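You operate a simulated robot arm through the tools that you are given. There is no shell and no other tool. Be economical: measure what you need, move in short steps, check, and stop when the job is done.

You run a simulated robot arm. Do the job below in one go: nothing can be reset, and whatever is moved stays where it is left.

JOB
Check the pulley's line with the silver bar, then swing the gauge arm on and zero it.
Fine: park the gauge arm first; lay the bar over pulley and datum block till the lamp lights; put the bar back. Set down upright: bar.
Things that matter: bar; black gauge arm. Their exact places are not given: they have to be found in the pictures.

It is judged by the outcome, as a careful person would: the job done as asked, and still so three seconds after it is handed in. It fails if anything else is knocked over, pushed out of place, dropped, spilled or broken.

ROBOT AND FRAMES
A 6-joint arm with a fingered hand, hanging from a carriage that runs on a rail from [64, 0] to [-2416, 19] (x, y) and turns from -5.725 to 6.266 rad about z. Base frame: it is fixed where the carriage stands at the start and does not move with it; the origin is on the floor, on the carriage's upright axis, x ahead of it, y to its left, z up; the surface under the hand at the start is at about z = 800. Readings come in mm, rad, newtons and seconds.
With the tool pointing down near the work surface it reaches from about 100 to 620 mm from the robot's upright axis, wherever it stands. Its first joint turns from -2.897 to 2.897 rad. Places, roughly: black gauge arm [600, 500, 1100]. Payload 4 kg.
Tool frame: the origin (TCP) lies between the finger pads and is the grasp point; the fingertips stand 29 mm ahead of it; z points along the fingers, y is the line along which they close. Largest opening 100 mm; the body of the gripper starts 34 mm behind the TCP. The gripper is a hand of 5 fingers: y runs from the thumb to the fingers, the wrist lies at [-15, -114, -189] in the tool frame, and closing takes about 1.5 s.
Orientation is that of the tool frame in the base frame, as a unit quaternion [x, y, z, w]. With the fingers straight down and the wrist toward the robot, the tool's x, y and z point along [0, 1, 0], [1, 0, 0] and [0, 0, -1] of the base frame.

CONTROLS
- The arm moves only by the tool move_arm. Its argument "increments" is a list of rows, each a list of 6 numbers: the shift along the tool's x, y, z in units of 20 mm (1.0 is 20 mm), then the turn, a rotation vector about the tool's x, y, z in units of 5 degrees (1.0 is 5 degrees). In form: [[x, y, z, ax, ay, az], ...]. A call has 1 to 20 rows; each row shifts and turns the commanded pose from where the row before left it, along the tool's axes as they then stand. "hand" is the gripper command, from -1 (shut) to 1 (fully open), values between in proportion, set as the call begins (left out, the last holds). A call with a number of a shift or a turn outside -1 to 1 is refused whole. A row lasts 0.2 s, in which the tool goes at most 50 mm and 0.15 rad; a call with a longer step from one row to the next is refused whole, and so is a gripper value outside its range. Where a pose cannot be reached the arm comes as near as it can. A force on the tool above 40 N (or 10 N above the force at the start of the call, whichever is more), or a blocked arm, ends the call early, and 0.2 s more pass. The fingers move at their own pace (about 108 mm/s each) and stop on an object; they squeeze with about 31 N. The grip force told is the motor's: it shows also when the fingers shut on nothing. Time passes only in rows, and 0.2 s behind the last, so rows that do not move let the fingers close. The reply holds the time, the measured pose of the TCP, the force on the tool along the base axes, the opening and the grip force, in the units named above and with some noise, with the torque about the TCP (base axes, N m) and any sound that the robot's microphone picked up, and new pictures: "show" is both (left out), scene, wrist or none.
- Cameras (640 x 400 px; columns grow to the right, rows downward): "scene" is now at [205.8, 67.4, 1751.8]; the picture's right is [1.00, -0.08, 0.00], its down [-0.07, -0.85, -0.52] and it looks along [0.04, 0.52, -0.85] (base axes); focal length 252 px, centre (320, 200). "wrist" rides on the gripper at [66, -86, -121] in the tool frame; the picture's right is [-0.76, 0.31, -0.58], its down [-0.59, -0.70, 0.40] and it looks along [-0.28, 0.64, 0.71] (tool axes); focal length 247 px, centre (320, 200).
- move_column(by): slides the trunk up (or, below 0, down) by that many mm; the arm and the scene camera ride with it, the base frame stays. It gives what a move gives, with no picture.
- base_move(legs): drives the robot by 1 to 6 legs, each [ahead, left, turn to the left] in mm, mm and rad, along the robot's own axes; the way and the turn of a leg run together, so that a leg with both is an arc; at most 1500 mm and 3.142 rad a leg. The arm and the cameras ride along, it lands a little off, and it stops where it bumps. It keeps to its track: a leg is cut to what the track allows. It gives what a move gives, and a new picture of the scene camera.
- grasp_type(shape): the hand has 5 fingers and takes this shape, open, in about a second: jaw (thumb against the fingers, like two jaws); tri (thumb and two fingers); tip (a fingertip pinch); poke (one finger out to press); point (the index stretched); flat (the hand flat); cup (the hand cupped); fist (a fist). The gripper value then closes the fingers along that shape, each until it touches; the sizes above hold for jaw. It gives what a move gives, with no picture.
- head_to(pan, tilt): turns the head with the scene camera to pan (to the left, within 2.705 rad either way) and tilt (down, from -0.506 to 1.204), counted from straight ahead of the robot. It gives what a move gives, and a new picture of the scene camera.
- measure_at(camera, pixels): for up to 12 pixels [column, row] of the newest picture of that camera ("zoom" is the newest enlarged one), the place [x, y, z] in the base frame of the surface seen there, good to about 2 mm. The clock stands still meanwhile.
- inspect(camera, box): a new picture of the part [left, top, right, bottom] of that camera's present view, enlarged. The clock stands still meanwhile.
- finish_job(): hands the job in; it is judged then, once.

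Go step by step. Measure first, check grasps and placings, and put right what went wrong. The budget is 80 turns and 260 pictures, counting those below and the enlarged ones. Unless the task says otherwise, let go and move clear before handing in, and close with one line.

The tools are called after "Emit:" as name(argument=value, ...) on one line, values as JSON. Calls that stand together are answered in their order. move_arm: Moves the arm, as the interface text tells. Its arguments: {"type":"object","properties":{"increments":{"type":"array"},"hand":{"type":"number"},"show":{"type":"string","enum":["both","scene","wrist","none"]}},"required":["increments"]} The other tools are called the same way: move_column (by) slides the trunk up or down; grasp_type (shape) gives the hand a shape; base_move (legs) drives the base; head_to (pan, tilt) turns the head that bears the scene camera; measure_at (camera, pixels) gives the place of the surface under pixels of a picture; inspect (camera, box) takes an enlarged picture of a part of a camera's view; finish_job () hands the job in.

At the start:

```text
t: 0.0
tcp_pos: [322.9, 353.5, 998.5]
orientation: [0.706, 0.708, 0.001, -0.001]
ft_force: [0.2, 0.1, -0.4]
ft_torque: [-0.04, 0.02, 0.02]
finger_gap: 99.5
grasp_force: 0.0
shape: jaw
trunk travel left (down, up): [-480.0, 120.0]
robot x, y, heading: [0.7, -1.9, 0.002]
head pan, tilt: [1.491, 1.025]
```

scene: 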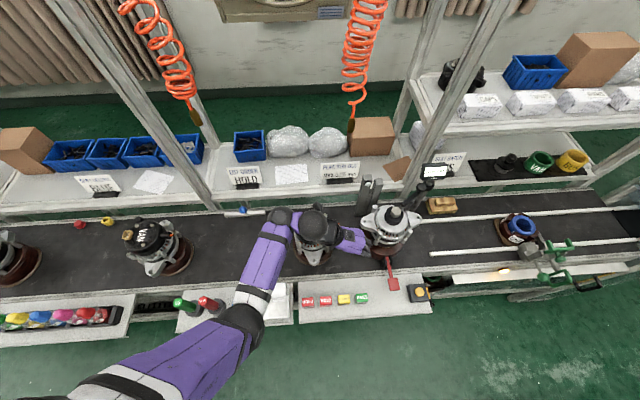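
wrist: 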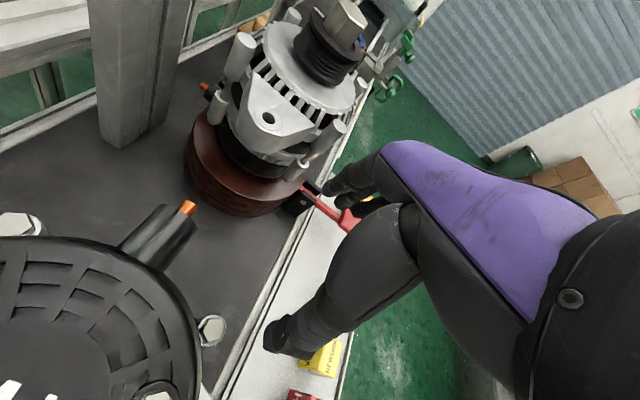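

The scene shows an alternator at about (390,228) with posts, a red lever and a black/silver device near (430,180). I'll zoom in to find the gauge arm and the bar.

Emit:
inspect(camera="scene", box=[320, 140, 480, 300])

Emit:
inspect(camera="scene", box=[180, 180, 340, 320])

Emit:
inspect(camera="scene", box=[440, 180, 640, 310])

```text
2.50 times, centred on (400, 220) of scene
```

zoom: 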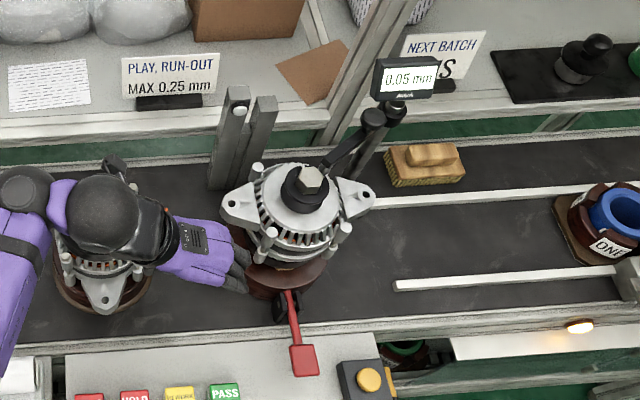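

```text
2.86 times, centred on (260, 250) of scene
```

zoom: 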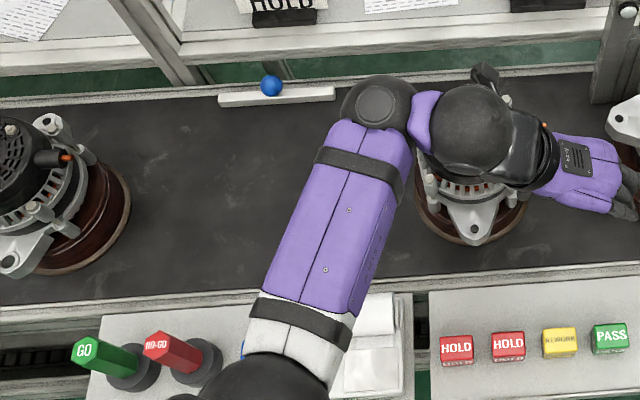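

```text
3.08 times, centred on (540, 245) of scene
```

zoom: 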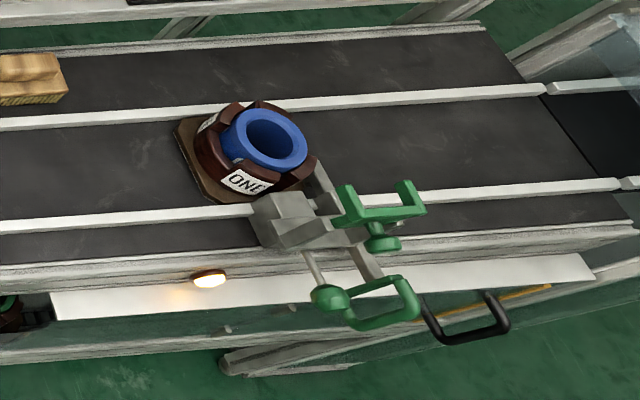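

The gauge arm stands on a post behind the alternator and already reaches over to the pulley. A white bar with a blue knob lies at (241,211), and dark columns stand at (368,190). I'll measure these.

Emit:
measure_at(camera="scene", pixels=[[241, 208], [226, 214], [256, 211], [395, 214], [413, 187], [419, 182], [430, 170], [364, 182], [376, 182], [386, 210], [391, 283], [420, 293]])

Emit:
inspect(camera="scene", box=[350, 160, 446, 220])

Emit:
inspect(camera="scene", box=[210, 190, 290, 240])

Emit:
inspect(camera="wrist", box=[170, 0, 430, 240])

```text
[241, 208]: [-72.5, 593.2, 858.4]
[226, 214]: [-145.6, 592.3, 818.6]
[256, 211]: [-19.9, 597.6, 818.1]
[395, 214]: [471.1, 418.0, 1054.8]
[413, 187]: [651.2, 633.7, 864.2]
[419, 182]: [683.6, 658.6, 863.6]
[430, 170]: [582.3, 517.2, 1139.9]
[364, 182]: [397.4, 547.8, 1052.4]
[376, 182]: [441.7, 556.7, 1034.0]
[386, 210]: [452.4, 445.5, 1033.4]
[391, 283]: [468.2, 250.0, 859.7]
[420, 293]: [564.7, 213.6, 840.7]
```

```text
6.67 times, centred on (398, 190) of scene
```

zoom: 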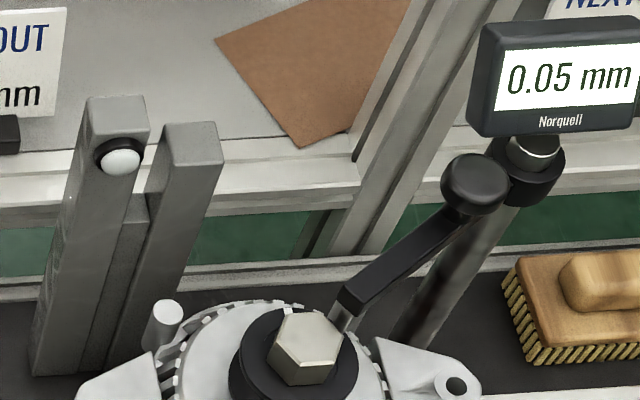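

```text
8.00 times, centred on (250, 215) of scene
```

zoom: 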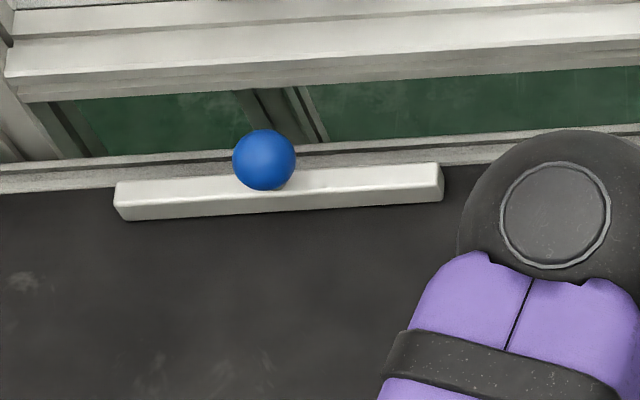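

```text
1.67 times, centred on (300, 120) of wrist
```

zoom: 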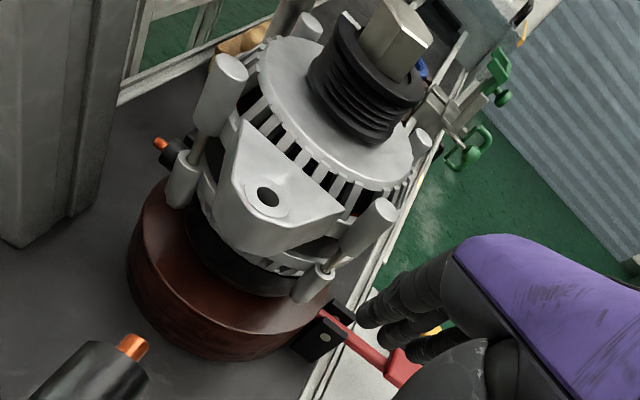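

I'll take detailed measurements from enlarged pictures of the gauge area and of the bar.

Emit:
inspect(camera="scene", box=[350, 160, 446, 220])

Emit:
measure_at(camera="zoom", pixels=[[95, 105], [145, 105], [120, 160], [165, 130], [215, 130], [190, 160], [475, 175], [400, 235], [345, 300], [335, 325], [310, 330], [265, 345]])

Emit:
measure_at(camera="zoom", pixels=[[270, 330], [255, 370], [350, 355], [240, 380], [535, 150], [500, 190], [550, 195], [530, 180], [440, 320], [345, 310], [450, 200], [130, 200]])

Emit:
inspect(camera="scene", box=[210, 190, 290, 240])

Emit:
measure_at(camera="zoom", pixels=[[115, 190], [120, 210], [440, 170], [440, 195], [264, 140], [264, 160], [240, 160], [290, 160], [200, 188], [200, 208], [350, 178], [264, 185]])

```text
6.67 times, centred on (398, 190) of scene
```

zoom: 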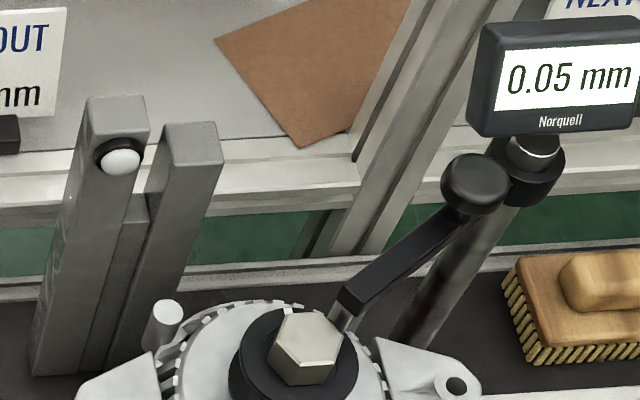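

```text
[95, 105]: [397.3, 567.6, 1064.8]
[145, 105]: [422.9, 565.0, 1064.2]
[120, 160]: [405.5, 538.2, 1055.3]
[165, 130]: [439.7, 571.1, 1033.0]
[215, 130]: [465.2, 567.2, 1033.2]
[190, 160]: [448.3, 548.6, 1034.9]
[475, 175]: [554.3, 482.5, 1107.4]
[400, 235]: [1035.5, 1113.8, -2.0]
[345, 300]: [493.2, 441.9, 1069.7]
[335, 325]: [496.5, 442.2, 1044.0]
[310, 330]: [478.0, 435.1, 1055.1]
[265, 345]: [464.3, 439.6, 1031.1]
```

```text
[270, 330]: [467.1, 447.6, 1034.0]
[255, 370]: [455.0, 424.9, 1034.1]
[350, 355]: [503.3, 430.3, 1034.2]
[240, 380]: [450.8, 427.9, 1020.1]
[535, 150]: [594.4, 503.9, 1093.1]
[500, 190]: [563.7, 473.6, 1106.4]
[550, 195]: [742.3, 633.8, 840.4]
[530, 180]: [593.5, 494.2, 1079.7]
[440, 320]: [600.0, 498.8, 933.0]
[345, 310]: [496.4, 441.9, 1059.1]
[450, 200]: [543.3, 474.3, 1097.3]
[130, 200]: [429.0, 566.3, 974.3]
```

```text
8.00 times, centred on (250, 215) of scene
```

zoom: 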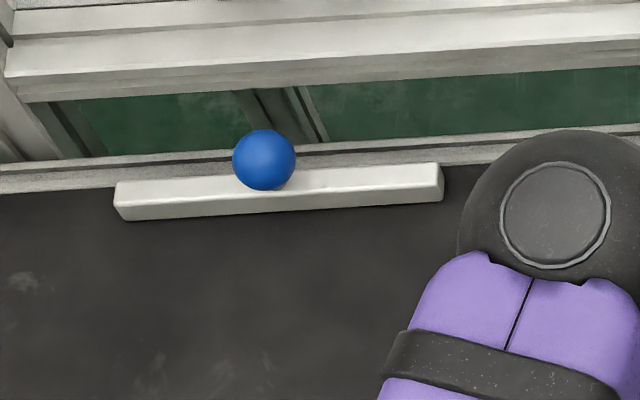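

```text
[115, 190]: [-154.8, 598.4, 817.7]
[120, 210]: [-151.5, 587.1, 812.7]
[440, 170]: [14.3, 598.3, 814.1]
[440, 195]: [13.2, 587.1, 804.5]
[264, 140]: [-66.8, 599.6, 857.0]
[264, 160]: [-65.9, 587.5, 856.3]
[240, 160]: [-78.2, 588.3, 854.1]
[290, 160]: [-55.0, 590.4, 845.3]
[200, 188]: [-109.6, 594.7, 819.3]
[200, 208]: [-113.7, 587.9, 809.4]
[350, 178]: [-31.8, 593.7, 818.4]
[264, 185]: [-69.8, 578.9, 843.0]
```

The bar runs from x −155 to 14 at y≈593, with its top at 818, and its blue knob is centred at about (−67,592,844). The datum column top (453,558) and the pulley face are both at z≈1034. The gauge arm pivots near (594,504) and its tip lies over the pulley. I'll lift the hand clear, then drive to the rail's end and look at the gauge.

Emit:
move_arm(increments=[[-1, 0, -1, 0, 0, 0], [-1, 0, -1, 0, 0, 0], [-1, 0, -1, 0, 0, 0], [-1, 0, -1, 0, 0, 0], [-1, 0, -1, 0, 0, 0], [-1, 0, -1, 0, 0, 0]], show="none")

Emit:
base_move(legs=[[64, 0, 0]])

Emit:
head_to(pan=0.8, tilt=0.75)

```text
t: 1.4
tcp_pos: [374.6, 230.8, 1032.4]
orientation: [0.706, 0.708, 0.003, -0.002]
ft_force: [0.3, -0.2, 0.1]
ft_torque: [-0.02, -0.01, -0.02]
finger_gap: 99.8
grasp_force: 0.1
shape: jaw
out of reach, approached as far as the arm can: row 1, 2, 3, 4, 5, 6
trunk travel left (down, up): [-480.0, 120.0]
robot x, y, heading: [0.4, 4.6, -0.001]
head pan, tilt: [1.491, 1.025]
```

```text
t: 2.4
tcp_pos: [434.6, 230.2, 1032.7]
orientation: [0.706, 0.708, 0.001, -0.001]
ft_force: [0.2, -0.4, 0.2]
ft_torque: [0.02, -0.02, -0.03]
finger_gap: 99.9
grasp_force: 0.0
shape: jaw
trunk travel left (down, up): [-480.0, 120.0]
robot x, y, heading: [63.2, -0.6, 0.007]
head pan, tilt: [1.491, 1.025]
```

scene: 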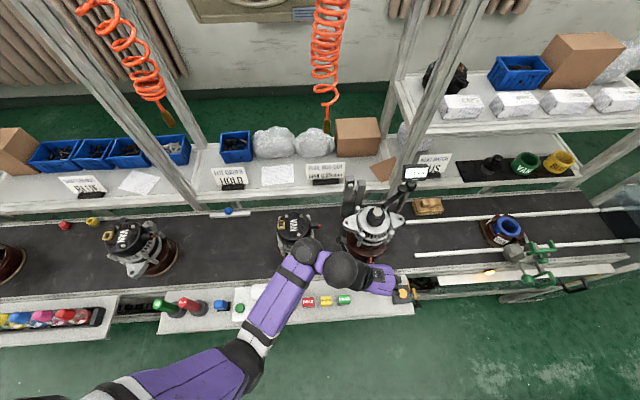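

```text
t: 3.4
tcp_pos: [436.0, 231.1, 1032.7]
orientation: [0.705, 0.709, 0.002, 0.0]
ft_force: [0.0, 0.2, -0.2]
ft_torque: [0.02, -0.05, 0.01]
finger_gap: 99.8
grasp_force: 0.1
shape: jaw
trunk travel left (down, up): [-480.0, 120.0]
robot x, y, heading: [62.8, -4.5, -0.0]
head pan, tilt: [0.799, 0.75]
```

scene: 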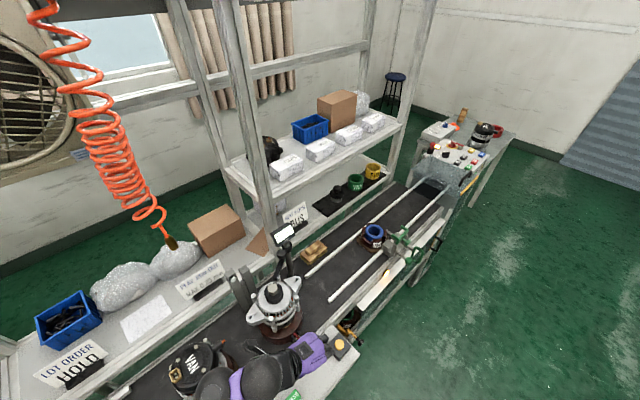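

The gauge is now at about (285,235). I'll enlarge it, along with the yellow button box at (340,345).

Emit:
inspect(camera="scene", box=[225, 215, 321, 275])

Emit:
measure_at(camera="zoom", pixels=[[400, 150], [330, 190], [330, 240], [300, 340], [330, 400], [380, 300]])

Emit:
inspect(camera="scene", box=[240, 250, 320, 340])

Emit:
inspect(camera="scene", box=[290, 310, 380, 370])

Emit:
inspect(camera="wrist", box=[0, 0, 640, 400])

```text
6.67 times, centred on (273, 245) of scene
```

zoom: 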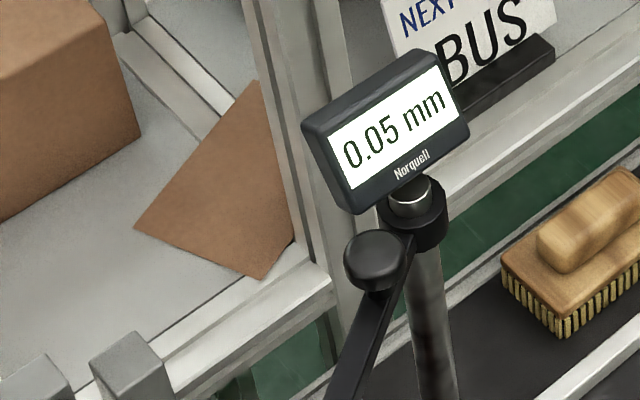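

```text
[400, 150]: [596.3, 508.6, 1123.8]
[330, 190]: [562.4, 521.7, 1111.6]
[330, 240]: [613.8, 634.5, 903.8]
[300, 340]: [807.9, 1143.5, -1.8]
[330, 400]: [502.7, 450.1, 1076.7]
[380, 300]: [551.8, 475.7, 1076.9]
```

```text
4.44 times, centred on (280, 295) of scene
```

zoom: 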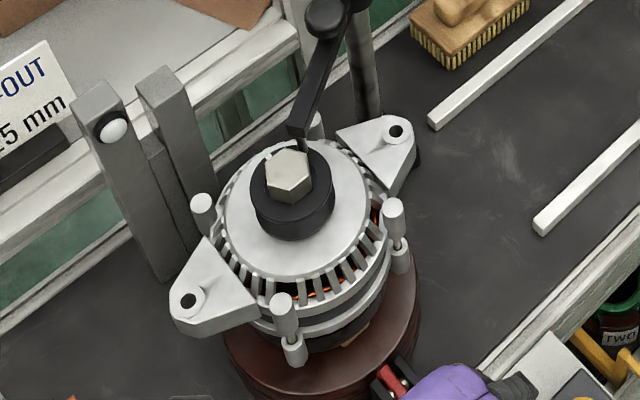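

```text
6.67 times, centred on (335, 340) of scene
```

zoom: 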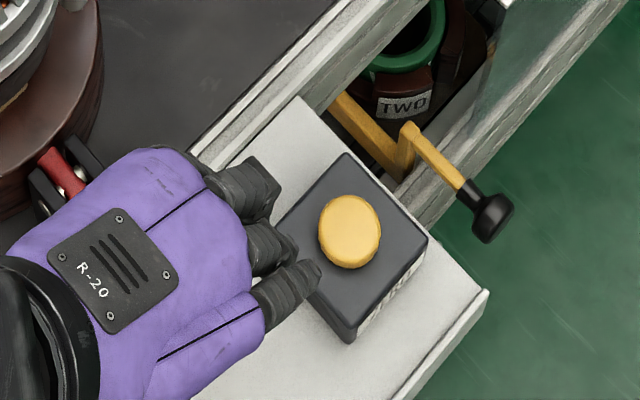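

```text
1.00 times, centred on (320, 200) of wrist (not enlarged: the box is as wide or as high as the picture)
```

zoom: 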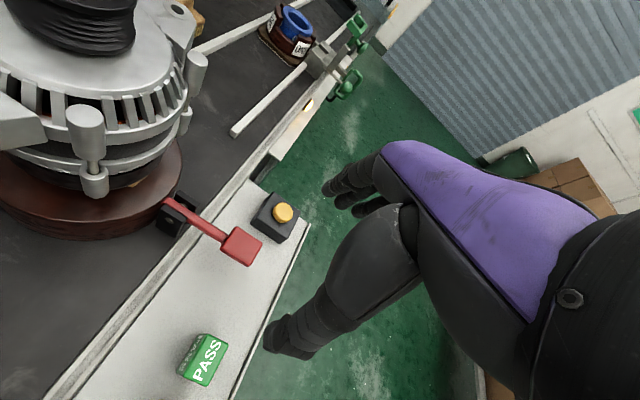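

The yellow button box has a label on its front. I'll zoom in on it from the wrist camera.

Emit:
inspect(camera="wrist", box=[240, 180, 312, 250])

Emit:
measure_at(camera="zoom", pixels=[[360, 190], [400, 180], [250, 250], [180, 280]])

Emit:
inspect(camera="scene", box=[325, 320, 365, 350])

Emit:
measure_at(camera="scene", pixels=[[342, 345], [336, 360], [281, 234], [281, 255], [285, 262]])

```text
5.71 times, centred on (276, 215) of wrist
```

zoom: 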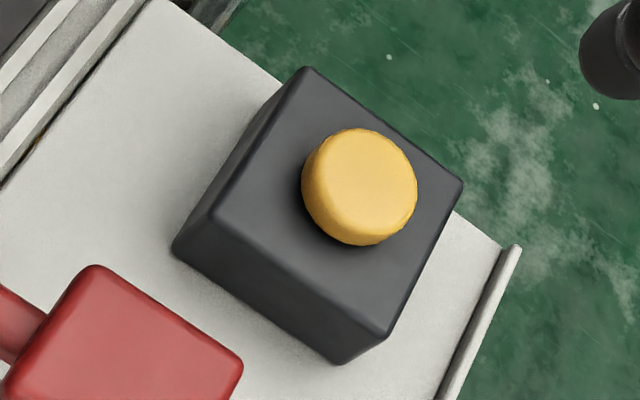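

```text
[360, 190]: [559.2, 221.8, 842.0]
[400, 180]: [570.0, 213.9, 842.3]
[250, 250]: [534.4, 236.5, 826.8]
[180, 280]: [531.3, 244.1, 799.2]
```

```text
13.33 times, centred on (345, 335) of scene
```

zoom: 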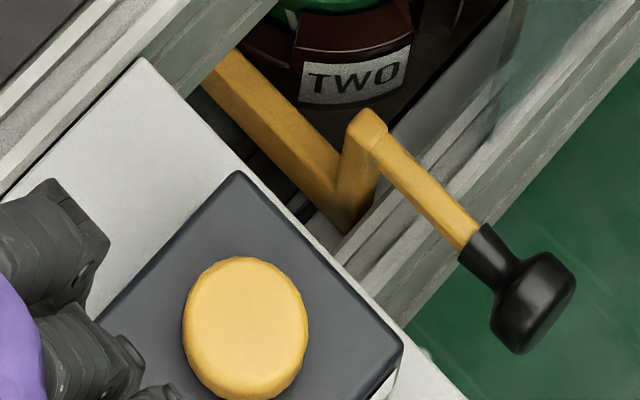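

```text
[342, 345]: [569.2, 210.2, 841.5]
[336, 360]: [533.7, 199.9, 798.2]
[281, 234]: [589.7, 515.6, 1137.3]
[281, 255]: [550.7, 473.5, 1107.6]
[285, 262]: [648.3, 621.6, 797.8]
```

The yellow button (564,216,842) sits on a labelled box, and it is probably the zero button. I'll raise the trunk so the hand can get at the gauge arm's height, and move the hand off to the left so I can read the label.

Emit:
move_column(by=120)

Emit:
move_arm(increments=[[0, -1, 0, 0, 0, 0], [0, -1, 0, 0, 0, 0], [0, -1, 0, 0, 0, 0], [0, -1, 0, 0, 0, 0], [0, -1, 0, 0, 0, 0], [0, -1, 0, 0, 0, 0]], show="scene")

Emit:
inspect(camera="scene", box=[310, 310, 370, 360])

```text
t: 4.9
tcp_pos: [436.5, 230.7, 1151.3]
orientation: [0.705, 0.709, 0.004, 0.0]
ft_force: [-0.5, 0.1, -0.9]
ft_torque: [0.02, -0.01, -0.02]
finger_gap: 99.7
grasp_force: 0.1
shape: jaw
trunk travel left (down, up): [-600.0, 0.0]
robot x, y, heading: [59.1, -1.8, 0.001]
head pan, tilt: [0.799, 0.75]
```

```text
t: 6.3
tcp_pos: [342.8, 217.1, 1104.2]
orientation: [0.706, 0.708, 0.004, -0.001]
ft_force: [-1.1, 0.5, -0.1]
ft_torque: [0.0, 0.01, 0.0]
finger_gap: 99.9
grasp_force: 0.0
shape: jaw
out of reach, approached as far as the arm can: row 1, 2, 3, 4, 5, 6
trunk travel left (down, up): [-600.0, 0.0]
robot x, y, heading: [61.6, -1.4, 0.004]
head pan, tilt: [0.799, 0.75]
```

scene: 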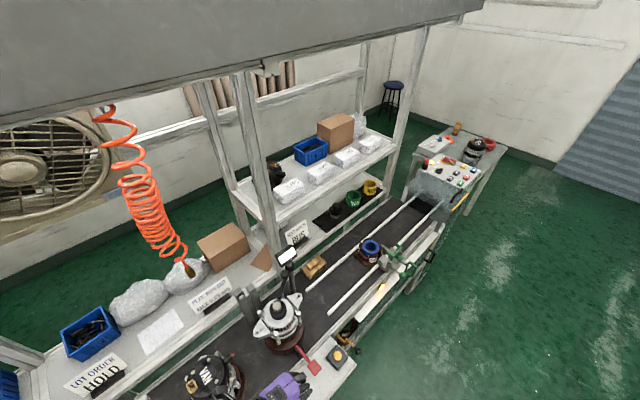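

```text
8.00 times, centred on (340, 335) of scene
```

zoom: 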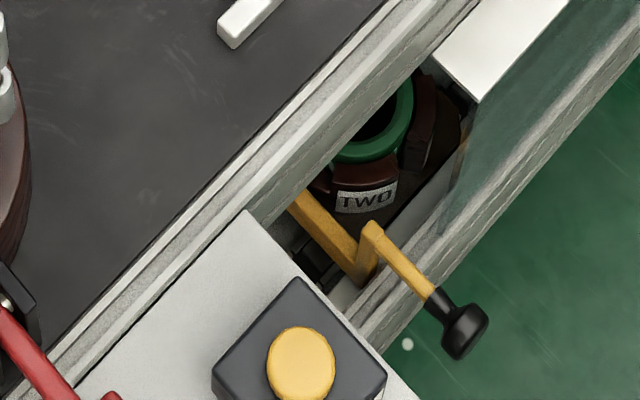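

The hand is clear of the box, but I can't read its label from here, so I'll read it later. A straight-down tool can't reach the gauge, so I'll yaw the hand to face it at about 44° and pitch the fingers 45° outward.

Emit:
move_arm(increments=[[0, 0, 0, 0, 0, 1], [0, 0, 0, 0, 0, 1], [0, 0, 0, 0, 0, 1], [0, 0, 0, 0, 0, 1], [0, 0, 0, 0, 0, 1], [0, 0, 0, 0, 0, 1], [0, 0, 0, 0, 0, 1], [0, 0, 0, 0, 0, 1], [0, 0, 0, 0, 0, 1], [0, 0, 0, 0, 1, 0], [0, 0, 0, 0, 1, 0], [0, 0, 0, 0, 1, 0], [0, 0, 0, 0, 1, 0], [0, 0, 0, 0, 1, 0], [0, 0, 0, 0, 1, 0], [0, 0, 0, 0, 1, 0], [0, 0, 0, 0, 1, 0], [0, 0, 0, 0, 1, 0]])

```text
t: 10.1
tcp_pos: [406.7, 200.5, 1004.3]
orientation: [0.851, 0.355, 0.356, -0.15]
ft_force: [0.0, 0.4, 0.3]
ft_torque: [0.0, -0.01, -0.05]
finger_gap: 99.9
grasp_force: 0.0
shape: jaw
out of reach, approached as far as the arm can: row 1, 2, 3, 4, 5, 6, 7, 8, 9
trunk travel left (down, up): [-600.0, 0.0]
robot x, y, heading: [57.8, -1.5, 0.007]
head pan, tilt: [0.799, 0.75]
```

scene: 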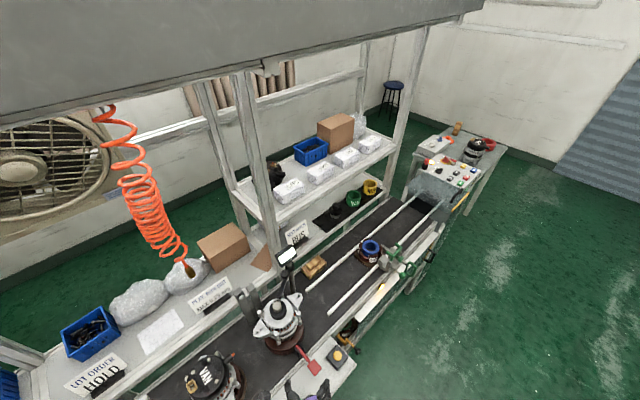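
wrist: 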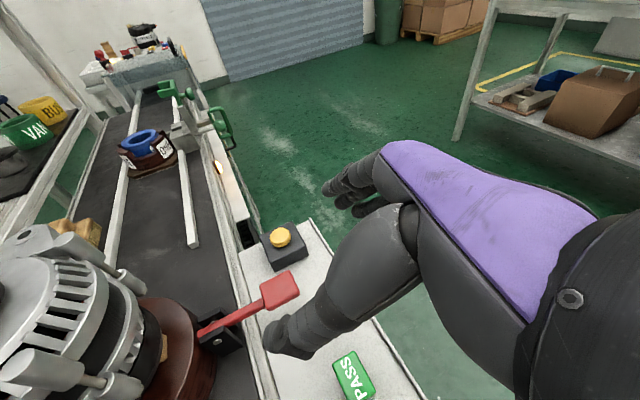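

The 45° pitch works and leaves the hand at (407,200,1004). Next I'll move it up and out to about (450,400,1150), above and short of the gauge arm.

Emit:
move_arm(increments=[[0.93, -0.475, 0.07, 0, 0, 0], [0.93, -0.475, 0.07, 0, 0, 0], [0.93, -0.475, 0.07, 0, 0, 0], [0.93, -0.475, 0.07, 0, 0, 0], [0.93, -0.475, 0.07, 0, 0, 0], [0.93, -0.475, 0.07, 0, 0, 0], [0.93, -0.475, 0.07, 0, 0, 0], [0.93, -0.475, 0.07, 0, 0, 0], [0.93, -0.475, 0.07, 0, 0, 0], [0.93, -0.475, 0.07, 0, 0, 0], [0.93, -0.475, 0.07, 0, 0, 0], [0.93, -0.475, 0.07, 0, 0, 0]])

```text
t: 12.7
tcp_pos: [445.1, 400.9, 1151.7]
orientation: [0.852, 0.355, 0.355, -0.148]
ft_force: [0.4, -0.7, -0.3]
ft_torque: [0.02, -0.01, 0.03]
finger_gap: 99.9
grasp_force: 0.1
shape: jaw
trunk travel left (down, up): [-600.0, 0.0]
robot x, y, heading: [60.2, 1.4, 0.002]
head pan, tilt: [0.799, 0.75]
```

scene: 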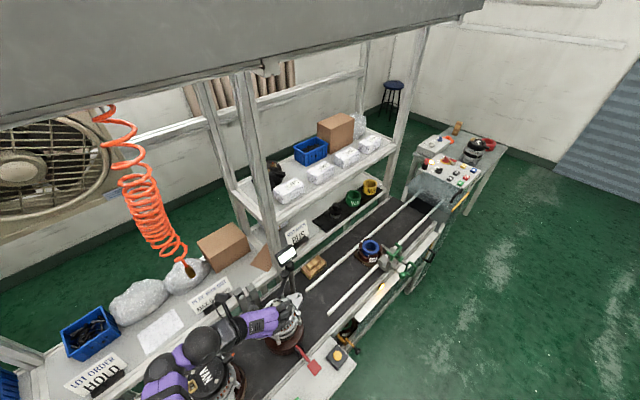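
wrist: 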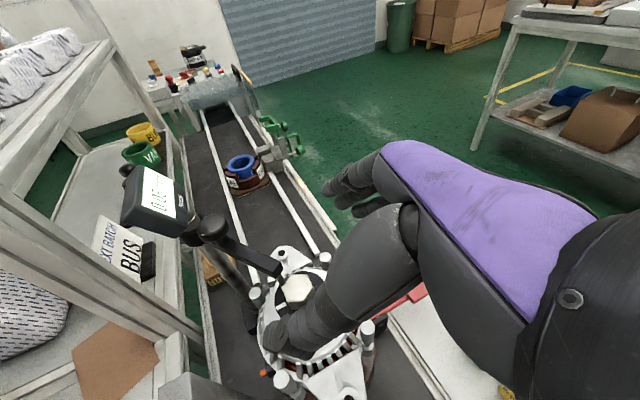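

That's reachable. The wrist view shows the knob at (212,225), the arm down to (275,265), and the display. I'll measure these closely.

Emit:
inspect(camera="wrist", box=[110, 150, 350, 300])

Emit:
measure_at(camera="zoom", pixels=[[265, 190], [275, 175], [240, 215], [330, 255], [430, 310], [440, 330], [505, 370], [495, 385], [205, 170], [110, 160], [185, 225], [270, 230]])

Emit:
measure_at(camera="zoom", pixels=[[35, 140], [60, 60], [195, 140], [520, 330], [460, 380], [215, 230], [400, 295], [350, 290], [560, 350], [430, 330]])

```text
2.67 times, centred on (230, 225) of wrist
```

zoom: 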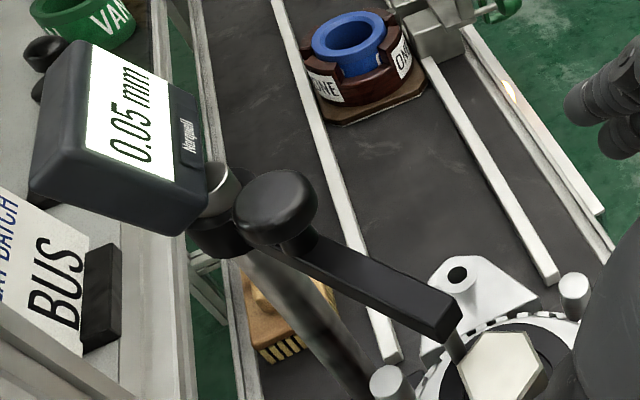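

```text
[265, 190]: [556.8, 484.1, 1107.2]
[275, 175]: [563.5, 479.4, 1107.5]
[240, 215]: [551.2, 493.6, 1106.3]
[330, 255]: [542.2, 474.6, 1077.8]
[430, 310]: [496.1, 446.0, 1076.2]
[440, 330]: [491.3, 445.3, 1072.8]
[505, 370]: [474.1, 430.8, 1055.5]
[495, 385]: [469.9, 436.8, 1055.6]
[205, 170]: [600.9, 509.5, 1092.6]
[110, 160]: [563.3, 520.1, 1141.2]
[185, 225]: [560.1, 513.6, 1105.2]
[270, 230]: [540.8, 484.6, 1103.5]
```

```text
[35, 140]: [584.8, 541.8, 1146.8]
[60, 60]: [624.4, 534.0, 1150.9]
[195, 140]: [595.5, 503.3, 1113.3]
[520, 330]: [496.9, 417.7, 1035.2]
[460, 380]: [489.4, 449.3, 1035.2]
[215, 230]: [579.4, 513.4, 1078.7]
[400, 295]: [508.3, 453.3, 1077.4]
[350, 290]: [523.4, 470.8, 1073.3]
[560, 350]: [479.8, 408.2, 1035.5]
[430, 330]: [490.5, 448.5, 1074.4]
```

The knob is centred at (554,482) with its top at 1107, and the pivot is at about (600,507). I'll line up so I can slide onto the knob along the finger direction, stopping about 50 mm short to check.

Emit:
move_arm(increments=[[0.967, 0.29, 0, 0, 0, 0], [0.967, 0.29, 0, 0, 0, 0], [0.967, 0.29, 0, 0, 0, 0], [0, 0, 1, 0, 0, 0], [0, 0, 1, 0, 0, 0], [0, 0, 1, 0, 0, 0], [0, 0, 1, 0, 0, 0]], hand=0.5)

Emit:
inspect(camera="wrist", box=[180, 150, 420, 350])

```text
t: 14.3
tcp_pos: [525.3, 456.7, 1138.3]
orientation: [0.852, 0.354, 0.356, -0.149]
ft_force: [-0.3, -0.1, -0.4]
ft_torque: [0.01, -0.06, -0.03]
finger_gap: 75.3
grasp_force: 0.1
shape: jaw
trunk travel left (down, up): [-600.0, 0.0]
robot x, y, heading: [59.7, 1.8, 0.005]
head pan, tilt: [0.799, 0.75]
```

scene: 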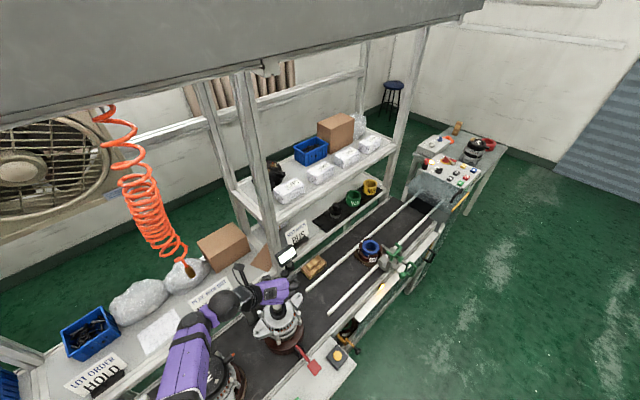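
wrist: 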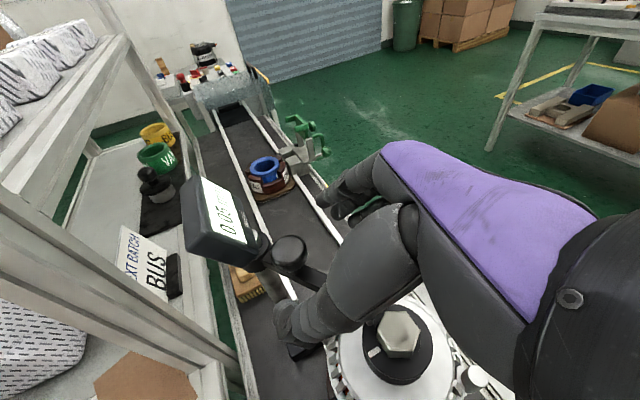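

```text
2.00 times, centred on (300, 250) of wrist
```

zoom: 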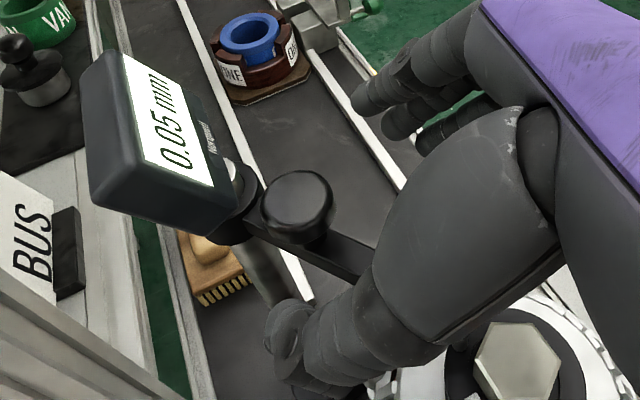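

The hand is lined up, with the knob at zoom (297,207) between the thumb and fingers. I'll advance 50 mm and close.

Emit:
move_arm(increments=[[0, 0, 0.84, 0, 0, 0], [0, 0, 0.84, 0, 0, 0], [0, 0, 0.84, 0, 0, 0]], show="none")

Emit:
inspect(camera="wrist", box=[180, 150, 420, 350])

```text
t: 15.1
tcp_pos: [537.9, 470.7, 1113.4]
orientation: [0.852, 0.355, 0.355, -0.149]
ft_force: [0.4, 0.2, 0.5]
ft_torque: [-0.01, 0.01, 0.0]
finger_gap: 75.2
grasp_force: 0.0
shape: jaw
out of reach, approached as far as the arm can: row 2, 3
trunk travel left (down, up): [-600.0, 0.0]
robot x, y, heading: [59.6, -0.6, 0.001]
head pan, tilt: [0.799, 0.75]
```

```text
2.00 times, centred on (300, 250) of wrist
```

zoom: 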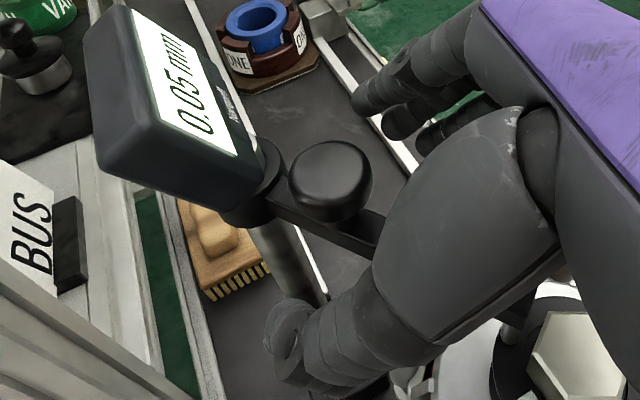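

The arm stopped at its reach limit, about 20 mm short. Pitching the fingers 15° flatter should bring the wrist inward and gain reach.

Emit:
move_arm(increments=[[0, 0, 0, 0, 1, 0], [0, 0, 0, 0, 1, 0], [0, 0, 0, 0, 1, 0]], show="none")

Emit:
inspect(camera="wrist", box=[180, 150, 420, 350])

```text
t: 15.9
tcp_pos: [536.0, 466.9, 1118.9]
orientation: [0.798, 0.332, 0.464, -0.194]
ft_force: [-0.3, -0.1, -0.5]
ft_torque: [0.03, 0.01, -0.02]
finger_gap: 75.3
grasp_force: 0.0
shape: jaw
out of reach, approached as far as the arm can: row 3
trunk travel left (down, up): [-600.0, 0.0]
robot x, y, heading: [62.8, -4.4, 0.008]
head pan, tilt: [0.799, 0.75]
```

```text
2.00 times, centred on (300, 250) of wrist
```

zoom: 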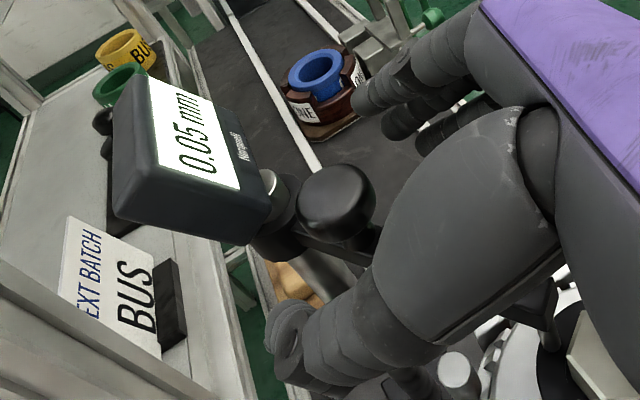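

The geometry suggests the shoulder sits high, so a lower trunk should extend horizontal reach at this height. I'll back straight off, then lower the trunk by 120.

Emit:
move_arm(increments=[[-0.215, 0, -0.985, 0, 0, 0], [-0.215, 0, -0.985, 0, 0, 0], [-0.215, 0, -0.985, 0, 0, 0], [-0.215, 0, -0.985, 0, 0, 0], [-0.215, 0, -0.985, 0, 0, 0], [-0.215, 0, -0.985, 0, 0, 0], [-0.215, 0, -0.985, 0, 0, 0], [-0.215, 0, -0.985, 0, 0, 0], [-0.215, 0, -0.985, 0, 0, 0], [-0.215, 0, -0.985, 0, 0, 0], [-0.215, 0, -0.985, 0, 0, 0], [-0.215, 0, -0.985, 0, 0, 0]], show="none")

Emit:
move_column(by=-120)

```text
t: 18.5
tcp_pos: [417.6, 429.6, 1053.3]
orientation: [0.797, 0.332, 0.466, -0.194]
ft_force: [4.4, 2.9, 20.1]
ft_torque: [-0.44, -1.17, 0.2]
finger_gap: 77.8
grasp_force: 0.0
shape: jaw
out of reach, approached as far as the arm can: row 1, 2, 3, 4, 5, 6, 7, 8, 9, 10, 11, 12
trunk travel left (down, up): [-600.0, 0.0]
robot x, y, heading: [60.5, -3.3, -0.003]
head pan, tilt: [0.799, 0.75]
```

```text
t: 19.0
tcp_pos: [420.1, 430.9, 1048.0]
orientation: [0.792, 0.33, 0.476, -0.193]
ft_force: [-3.3, -4.3, 26.8]
ft_torque: [-0.69, -1.6, -0.24]
finger_gap: 79.2
grasp_force: 0.1
shape: jaw
trunk travel left (down, up): [-587.0, 13.0]
robot x, y, heading: [57.9, 2.6, 0.002]
head pan, tilt: [0.799, 0.75]
stopped: the force on the tool passed its limit at 53 N (the readings are from after the stop); the commanded pose is now the measured one
```

That move was unreachable and sagged down; the hand is now pressing on something with about 27 N upward. I'll look before doing anything else.

Emit:
move_arm(increments=[[0, 0, 0, 0, 0, 0]])

Emit:
inspect(camera="scene", box=[220, 230, 340, 380])

```text
t: 19.4
tcp_pos: [420.4, 431.2, 1047.5]
orientation: [0.793, 0.331, 0.475, -0.192]
ft_force: [-2.0, -1.0, 30.6]
ft_torque: [-0.69, -1.79, -0.09]
finger_gap: 79.5
grasp_force: 0.1
shape: jaw
trunk travel left (down, up): [-587.0, 13.0]
robot x, y, heading: [57.7, -2.0, -0.001]
head pan, tilt: [0.799, 0.75]
```

scene: 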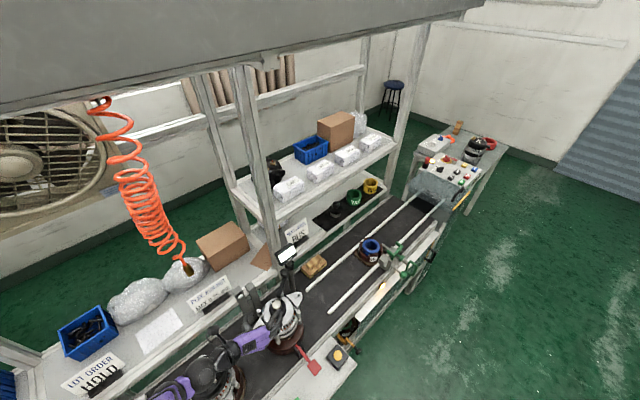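
wrist: 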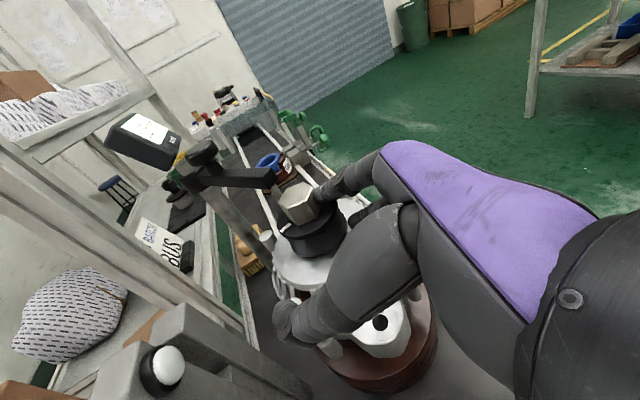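

```text
2.67 times, centred on (280, 305) of scene
```

zoom: 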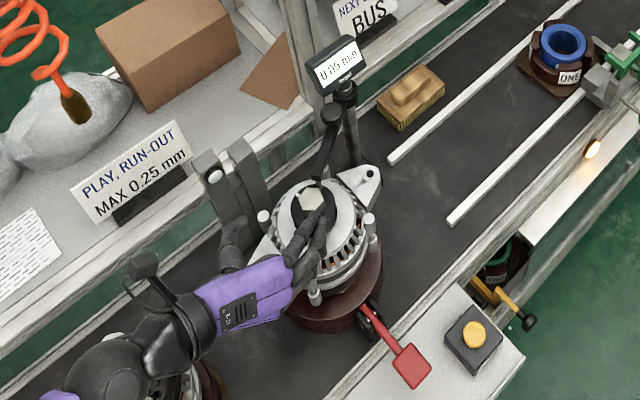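

The fingers are resting on the alternator. I'll lift straight up in small steps.

Emit:
move_arm(increments=[[0.866, 0, -0.5, 0, 0, 0], [0.866, 0, -0.5, 0, 0, 0]])

```text
t: 20.0
tcp_pos: [419.5, 440.9, 1056.0]
orientation: [0.798, 0.331, 0.468, -0.185]
ft_force: [-9.5, -22.2, 4.9]
ft_torque: [-0.56, -0.17, -1.32]
finger_gap: 82.3
grasp_force: 0.1
shape: jaw
out of reach, approached as far as the arm can: row 1, 2
trunk travel left (down, up): [-587.0, 13.0]
robot x, y, heading: [59.0, 0.1, -0.002]
head pan, tilt: [0.799, 0.75]
```

scene: 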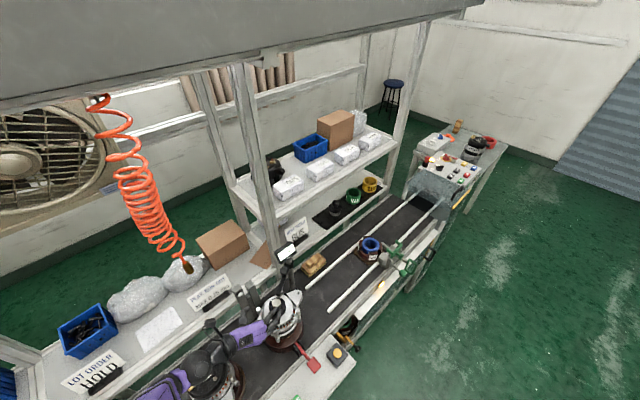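
wrist: 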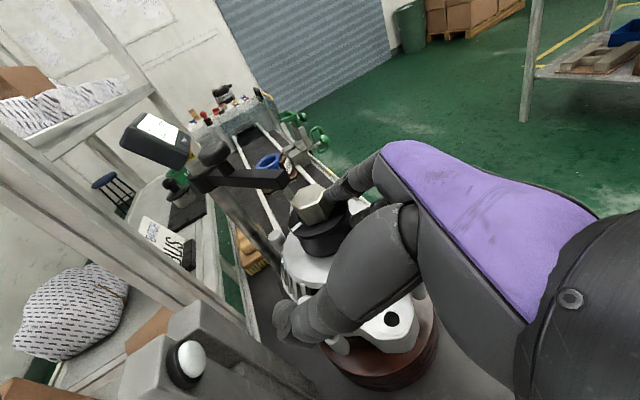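

The lift was again limited by joint reach, and the thumb is now near the datum column. I'll raise the trunk the remaining 13 mm, then pitch the hand back toward 45°, which was reachable, while lifting.

Emit:
move_column(by=13)

Emit:
move_arm(increments=[[0.6, 0.2, -0.3, 0, -1, 0], [0.6, 0.2, -0.3, 0, -1, 0]], show="wrist")

```text
t: 20.6
tcp_pos: [416.7, 445.9, 1072.2]
orientation: [0.795, 0.332, 0.47, -0.192]
ft_force: [-14.0, -13.5, -4.3]
ft_torque: [-0.33, 0.63, -1.14]
finger_gap: 76.9
grasp_force: 0.1
shape: jaw
trunk travel left (down, up): [-600.0, 0.0]
robot x, y, heading: [61.2, 0.3, 0.003]
head pan, tilt: [0.799, 0.75]
```

```text
t: 21.1
tcp_pos: [425.6, 446.9, 1068.6]
orientation: [0.822, 0.337, 0.43, -0.162]
ft_force: [-16.1, -22.7, 5.7]
ft_torque: [-0.82, 0.21, -1.42]
finger_gap: 76.5
grasp_force: 0.2
shape: jaw
out of reach, approached as far as the arm can: row 1, 2
trunk travel left (down, up): [-600.0, 0.0]
robot x, y, heading: [58.9, 1.4, 0.008]
head pan, tilt: [0.799, 0.75]
stopped in row 2: the force on the tool passed its limit at 44 N (the readings are from after the stop); the commanded pose is now the measured one
```

wrist: 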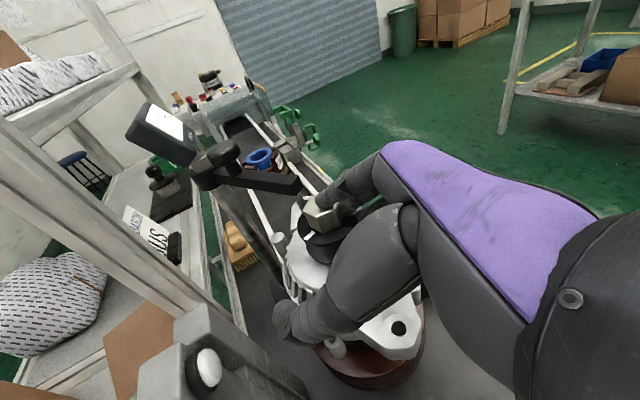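

The fingers at about (470,437,1055) are pressing against the pulley nut from the −x side. Backing the carriage 80 mm along −x pulls the hand straight off it.

Emit:
base_move(legs=[[-80, 0, 0]])

Emit:
move_arm(increments=[[0, 0, 0, 0, 0, 0]], show="wrist")

```text
t: 22.2
tcp_pos: [348.8, 457.8, 1072.9]
orientation: [0.819, 0.339, 0.432, -0.169]
ft_force: [-0.6, -0.2, 0.2]
ft_torque: [-0.01, 0.01, -0.02]
finger_gap: 75.0
grasp_force: 0.1
shape: jaw
trunk travel left (down, up): [-600.0, 0.0]
robot x, y, heading: [-20.6, -1.8, 0.007]
head pan, tilt: [0.799, 0.75]
```

scene: 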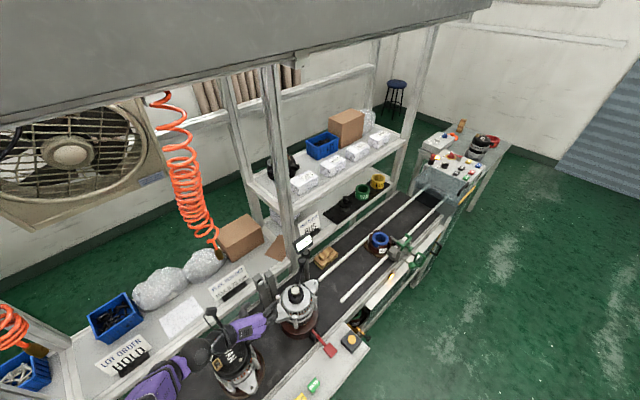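

```text
t: 22.6
tcp_pos: [350.3, 456.6, 1072.4]
orientation: [0.819, 0.338, 0.432, -0.169]
ft_force: [0.1, -0.1, 0.8]
ft_torque: [0.01, -0.02, 0.0]
finger_gap: 75.1
grasp_force: 0.1
shape: jaw
trunk travel left (down, up): [-600.0, 0.0]
robot x, y, heading: [-16.7, -2.7, 0.002]
head pan, tilt: [0.799, 0.75]
```

wrist: 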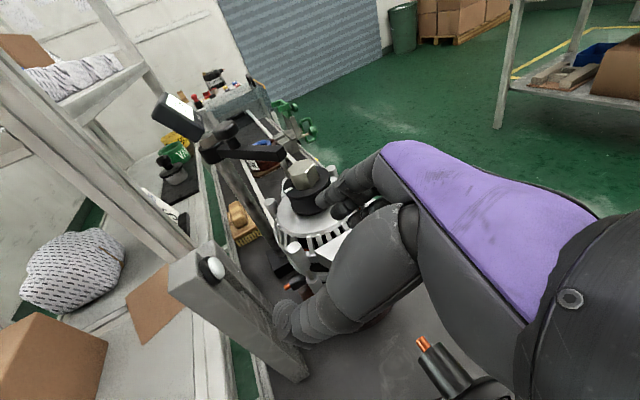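

The hand is free with zero force. I'll pitch back to 45° in small steps, checking that it stays reachable.

Emit:
move_arm(increments=[[0.3, 0, -0.3, 0, -1, 0], [0.4, 0, -0.4, 0, 0, 0], [0.5, 0, -0.5, 0, 0, 0]], show="none")

Emit:
inspect(camera="scene", box=[190, 220, 350, 380])

```text
t: 23.4
tcp_pos: [351.6, 476.3, 1086.6]
orientation: [0.837, 0.345, 0.397, -0.153]
ft_force: [0.0, -0.3, -0.7]
ft_torque: [0.02, -0.02, -0.01]
finger_gap: 75.2
grasp_force: 0.1
shape: jaw
out of reach, approached as far as the arm can: row 1, 2, 3
trunk travel left (down, up): [-600.0, 0.0]
robot x, y, heading: [-20.5, -0.4, -0.004]
head pan, tilt: [0.799, 0.75]
```

```text
2.50 times, centred on (270, 300) of scene
```

zoom: 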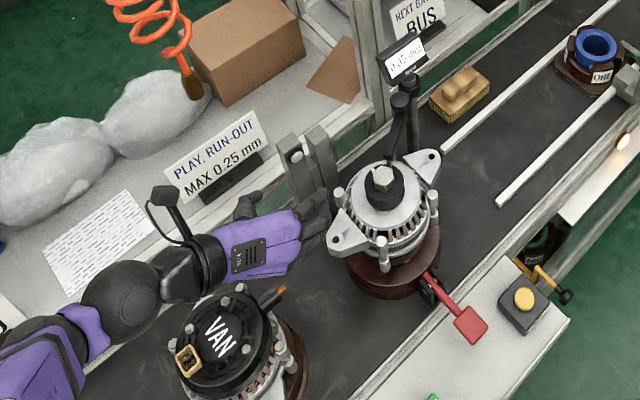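

The hand is free but close to the datum columns, and this orientation is strained with the trunk this high. I'll back another 90 mm along −x into open space and check the heights there.

Emit:
base_move(legs=[[-90, 0, 0]])

Emit:
inspect(camera="scene", box=[200, 220, 360, 380])

Emit:
measure_at(camera="zoom", pixels=[[260, 340], [230, 360], [475, 150], [420, 220], [535, 115], [375, 110], [350, 125]])

```text
t: 24.5
tcp_pos: [259.6, 478.1, 1087.1]
orientation: [0.836, 0.345, 0.398, -0.153]
ft_force: [-0.3, 0.4, 0.3]
ft_torque: [-0.01, -0.02, 0.01]
finger_gap: 74.9
grasp_force: 0.0
shape: jaw
trunk travel left (down, up): [-600.0, 0.0]
robot x, y, heading: [-111.0, 1.1, -0.003]
head pan, tilt: [0.799, 0.75]
```

scene: 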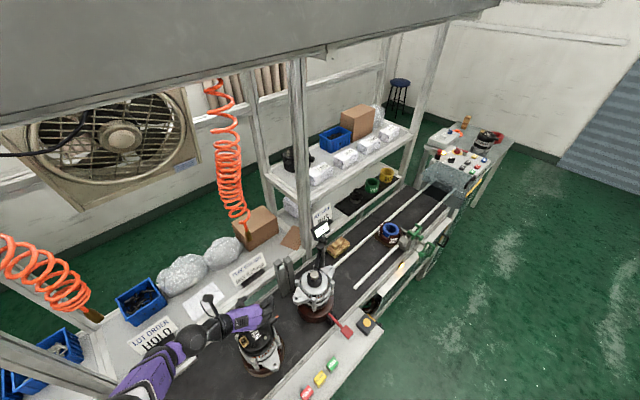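

```text
2.50 times, centred on (280, 300) of scene
```

zoom: 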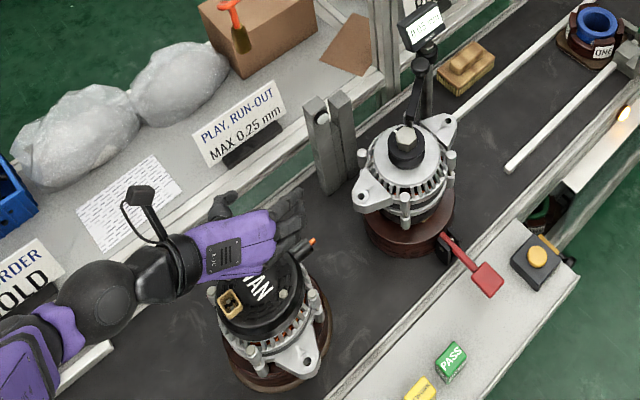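

```text
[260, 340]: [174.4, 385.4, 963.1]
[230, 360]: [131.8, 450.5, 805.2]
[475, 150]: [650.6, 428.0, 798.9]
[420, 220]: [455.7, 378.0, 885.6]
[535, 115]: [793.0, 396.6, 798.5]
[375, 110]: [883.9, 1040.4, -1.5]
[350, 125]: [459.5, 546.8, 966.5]
```

The VAN alternator is below the hand. I'll drive another 190 mm to empty belt at x≈70, then lower the trunk so I can re-pose safely.

Emit:
base_move(legs=[[-190, 0, 0]])

Emit:
move_column(by=-130)

Emit:
move_arm(increments=[[0.5, 0, -0.5, 0, 0, 0], [0.7, 0, -0.7, 0, 0, 0], [0.7, 0, -0.7, 0, 0, 0]], show="scene")

```text
t: 26.1
tcp_pos: [67.5, 479.5, 1085.2]
orientation: [0.837, 0.345, 0.398, -0.153]
ft_force: [-0.4, 0.4, -1.1]
ft_torque: [-0.01, -0.03, 0.01]
finger_gap: 75.3
grasp_force: 0.1
shape: jaw
trunk travel left (down, up): [-600.0, 0.0]
robot x, y, heading: [-302.1, 2.9, -0.001]
head pan, tilt: [0.799, 0.75]
```

scene: 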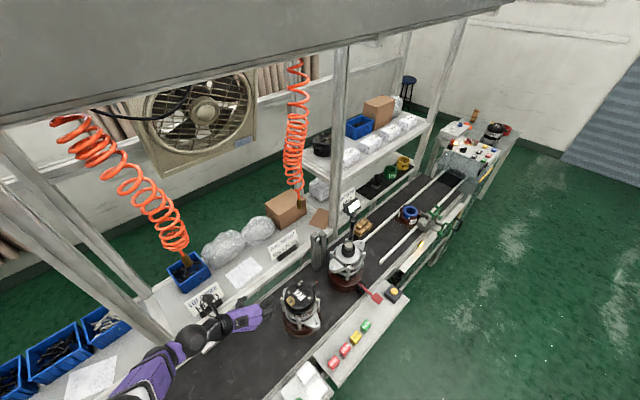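

```text
t: 27.6
tcp_pos: [66.3, 478.5, 955.1]
orientation: [0.836, 0.345, 0.398, -0.153]
ft_force: [-0.5, 0.1, 0.2]
ft_torque: [-0.01, 0.0, 0.0]
finger_gap: 75.2
grasp_force: 0.1
shape: jaw
trunk travel left (down, up): [-470.0, 130.0]
robot x, y, heading: [-300.3, 0.7, 0.003]
head pan, tilt: [0.799, 0.75]
```

```text
t: 28.4
tcp_pos: [69.4, 502.7, 985.9]
orientation: [0.836, 0.344, 0.398, -0.153]
ft_force: [-0.3, -0.1, -0.1]
ft_torque: [0.03, 0.01, -0.03]
finger_gap: 75.3
grasp_force: 0.1
shape: jaw
out of reach, approached as far as the arm can: row 1, 2, 3
trunk travel left (down, up): [-470.0, 130.0]
robot x, y, heading: [-301.2, 0.7, -0.002]
head pan, tilt: [0.799, 0.75]
```

scene: 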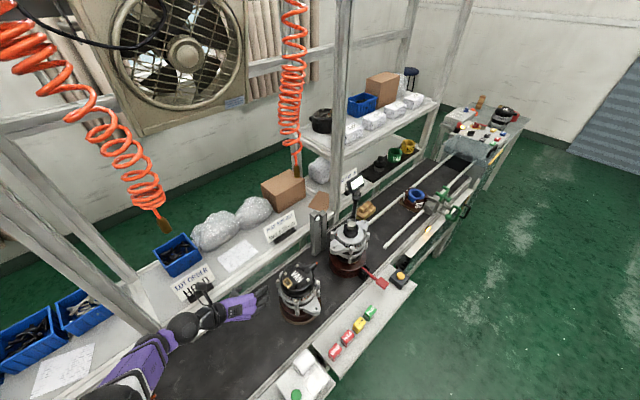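

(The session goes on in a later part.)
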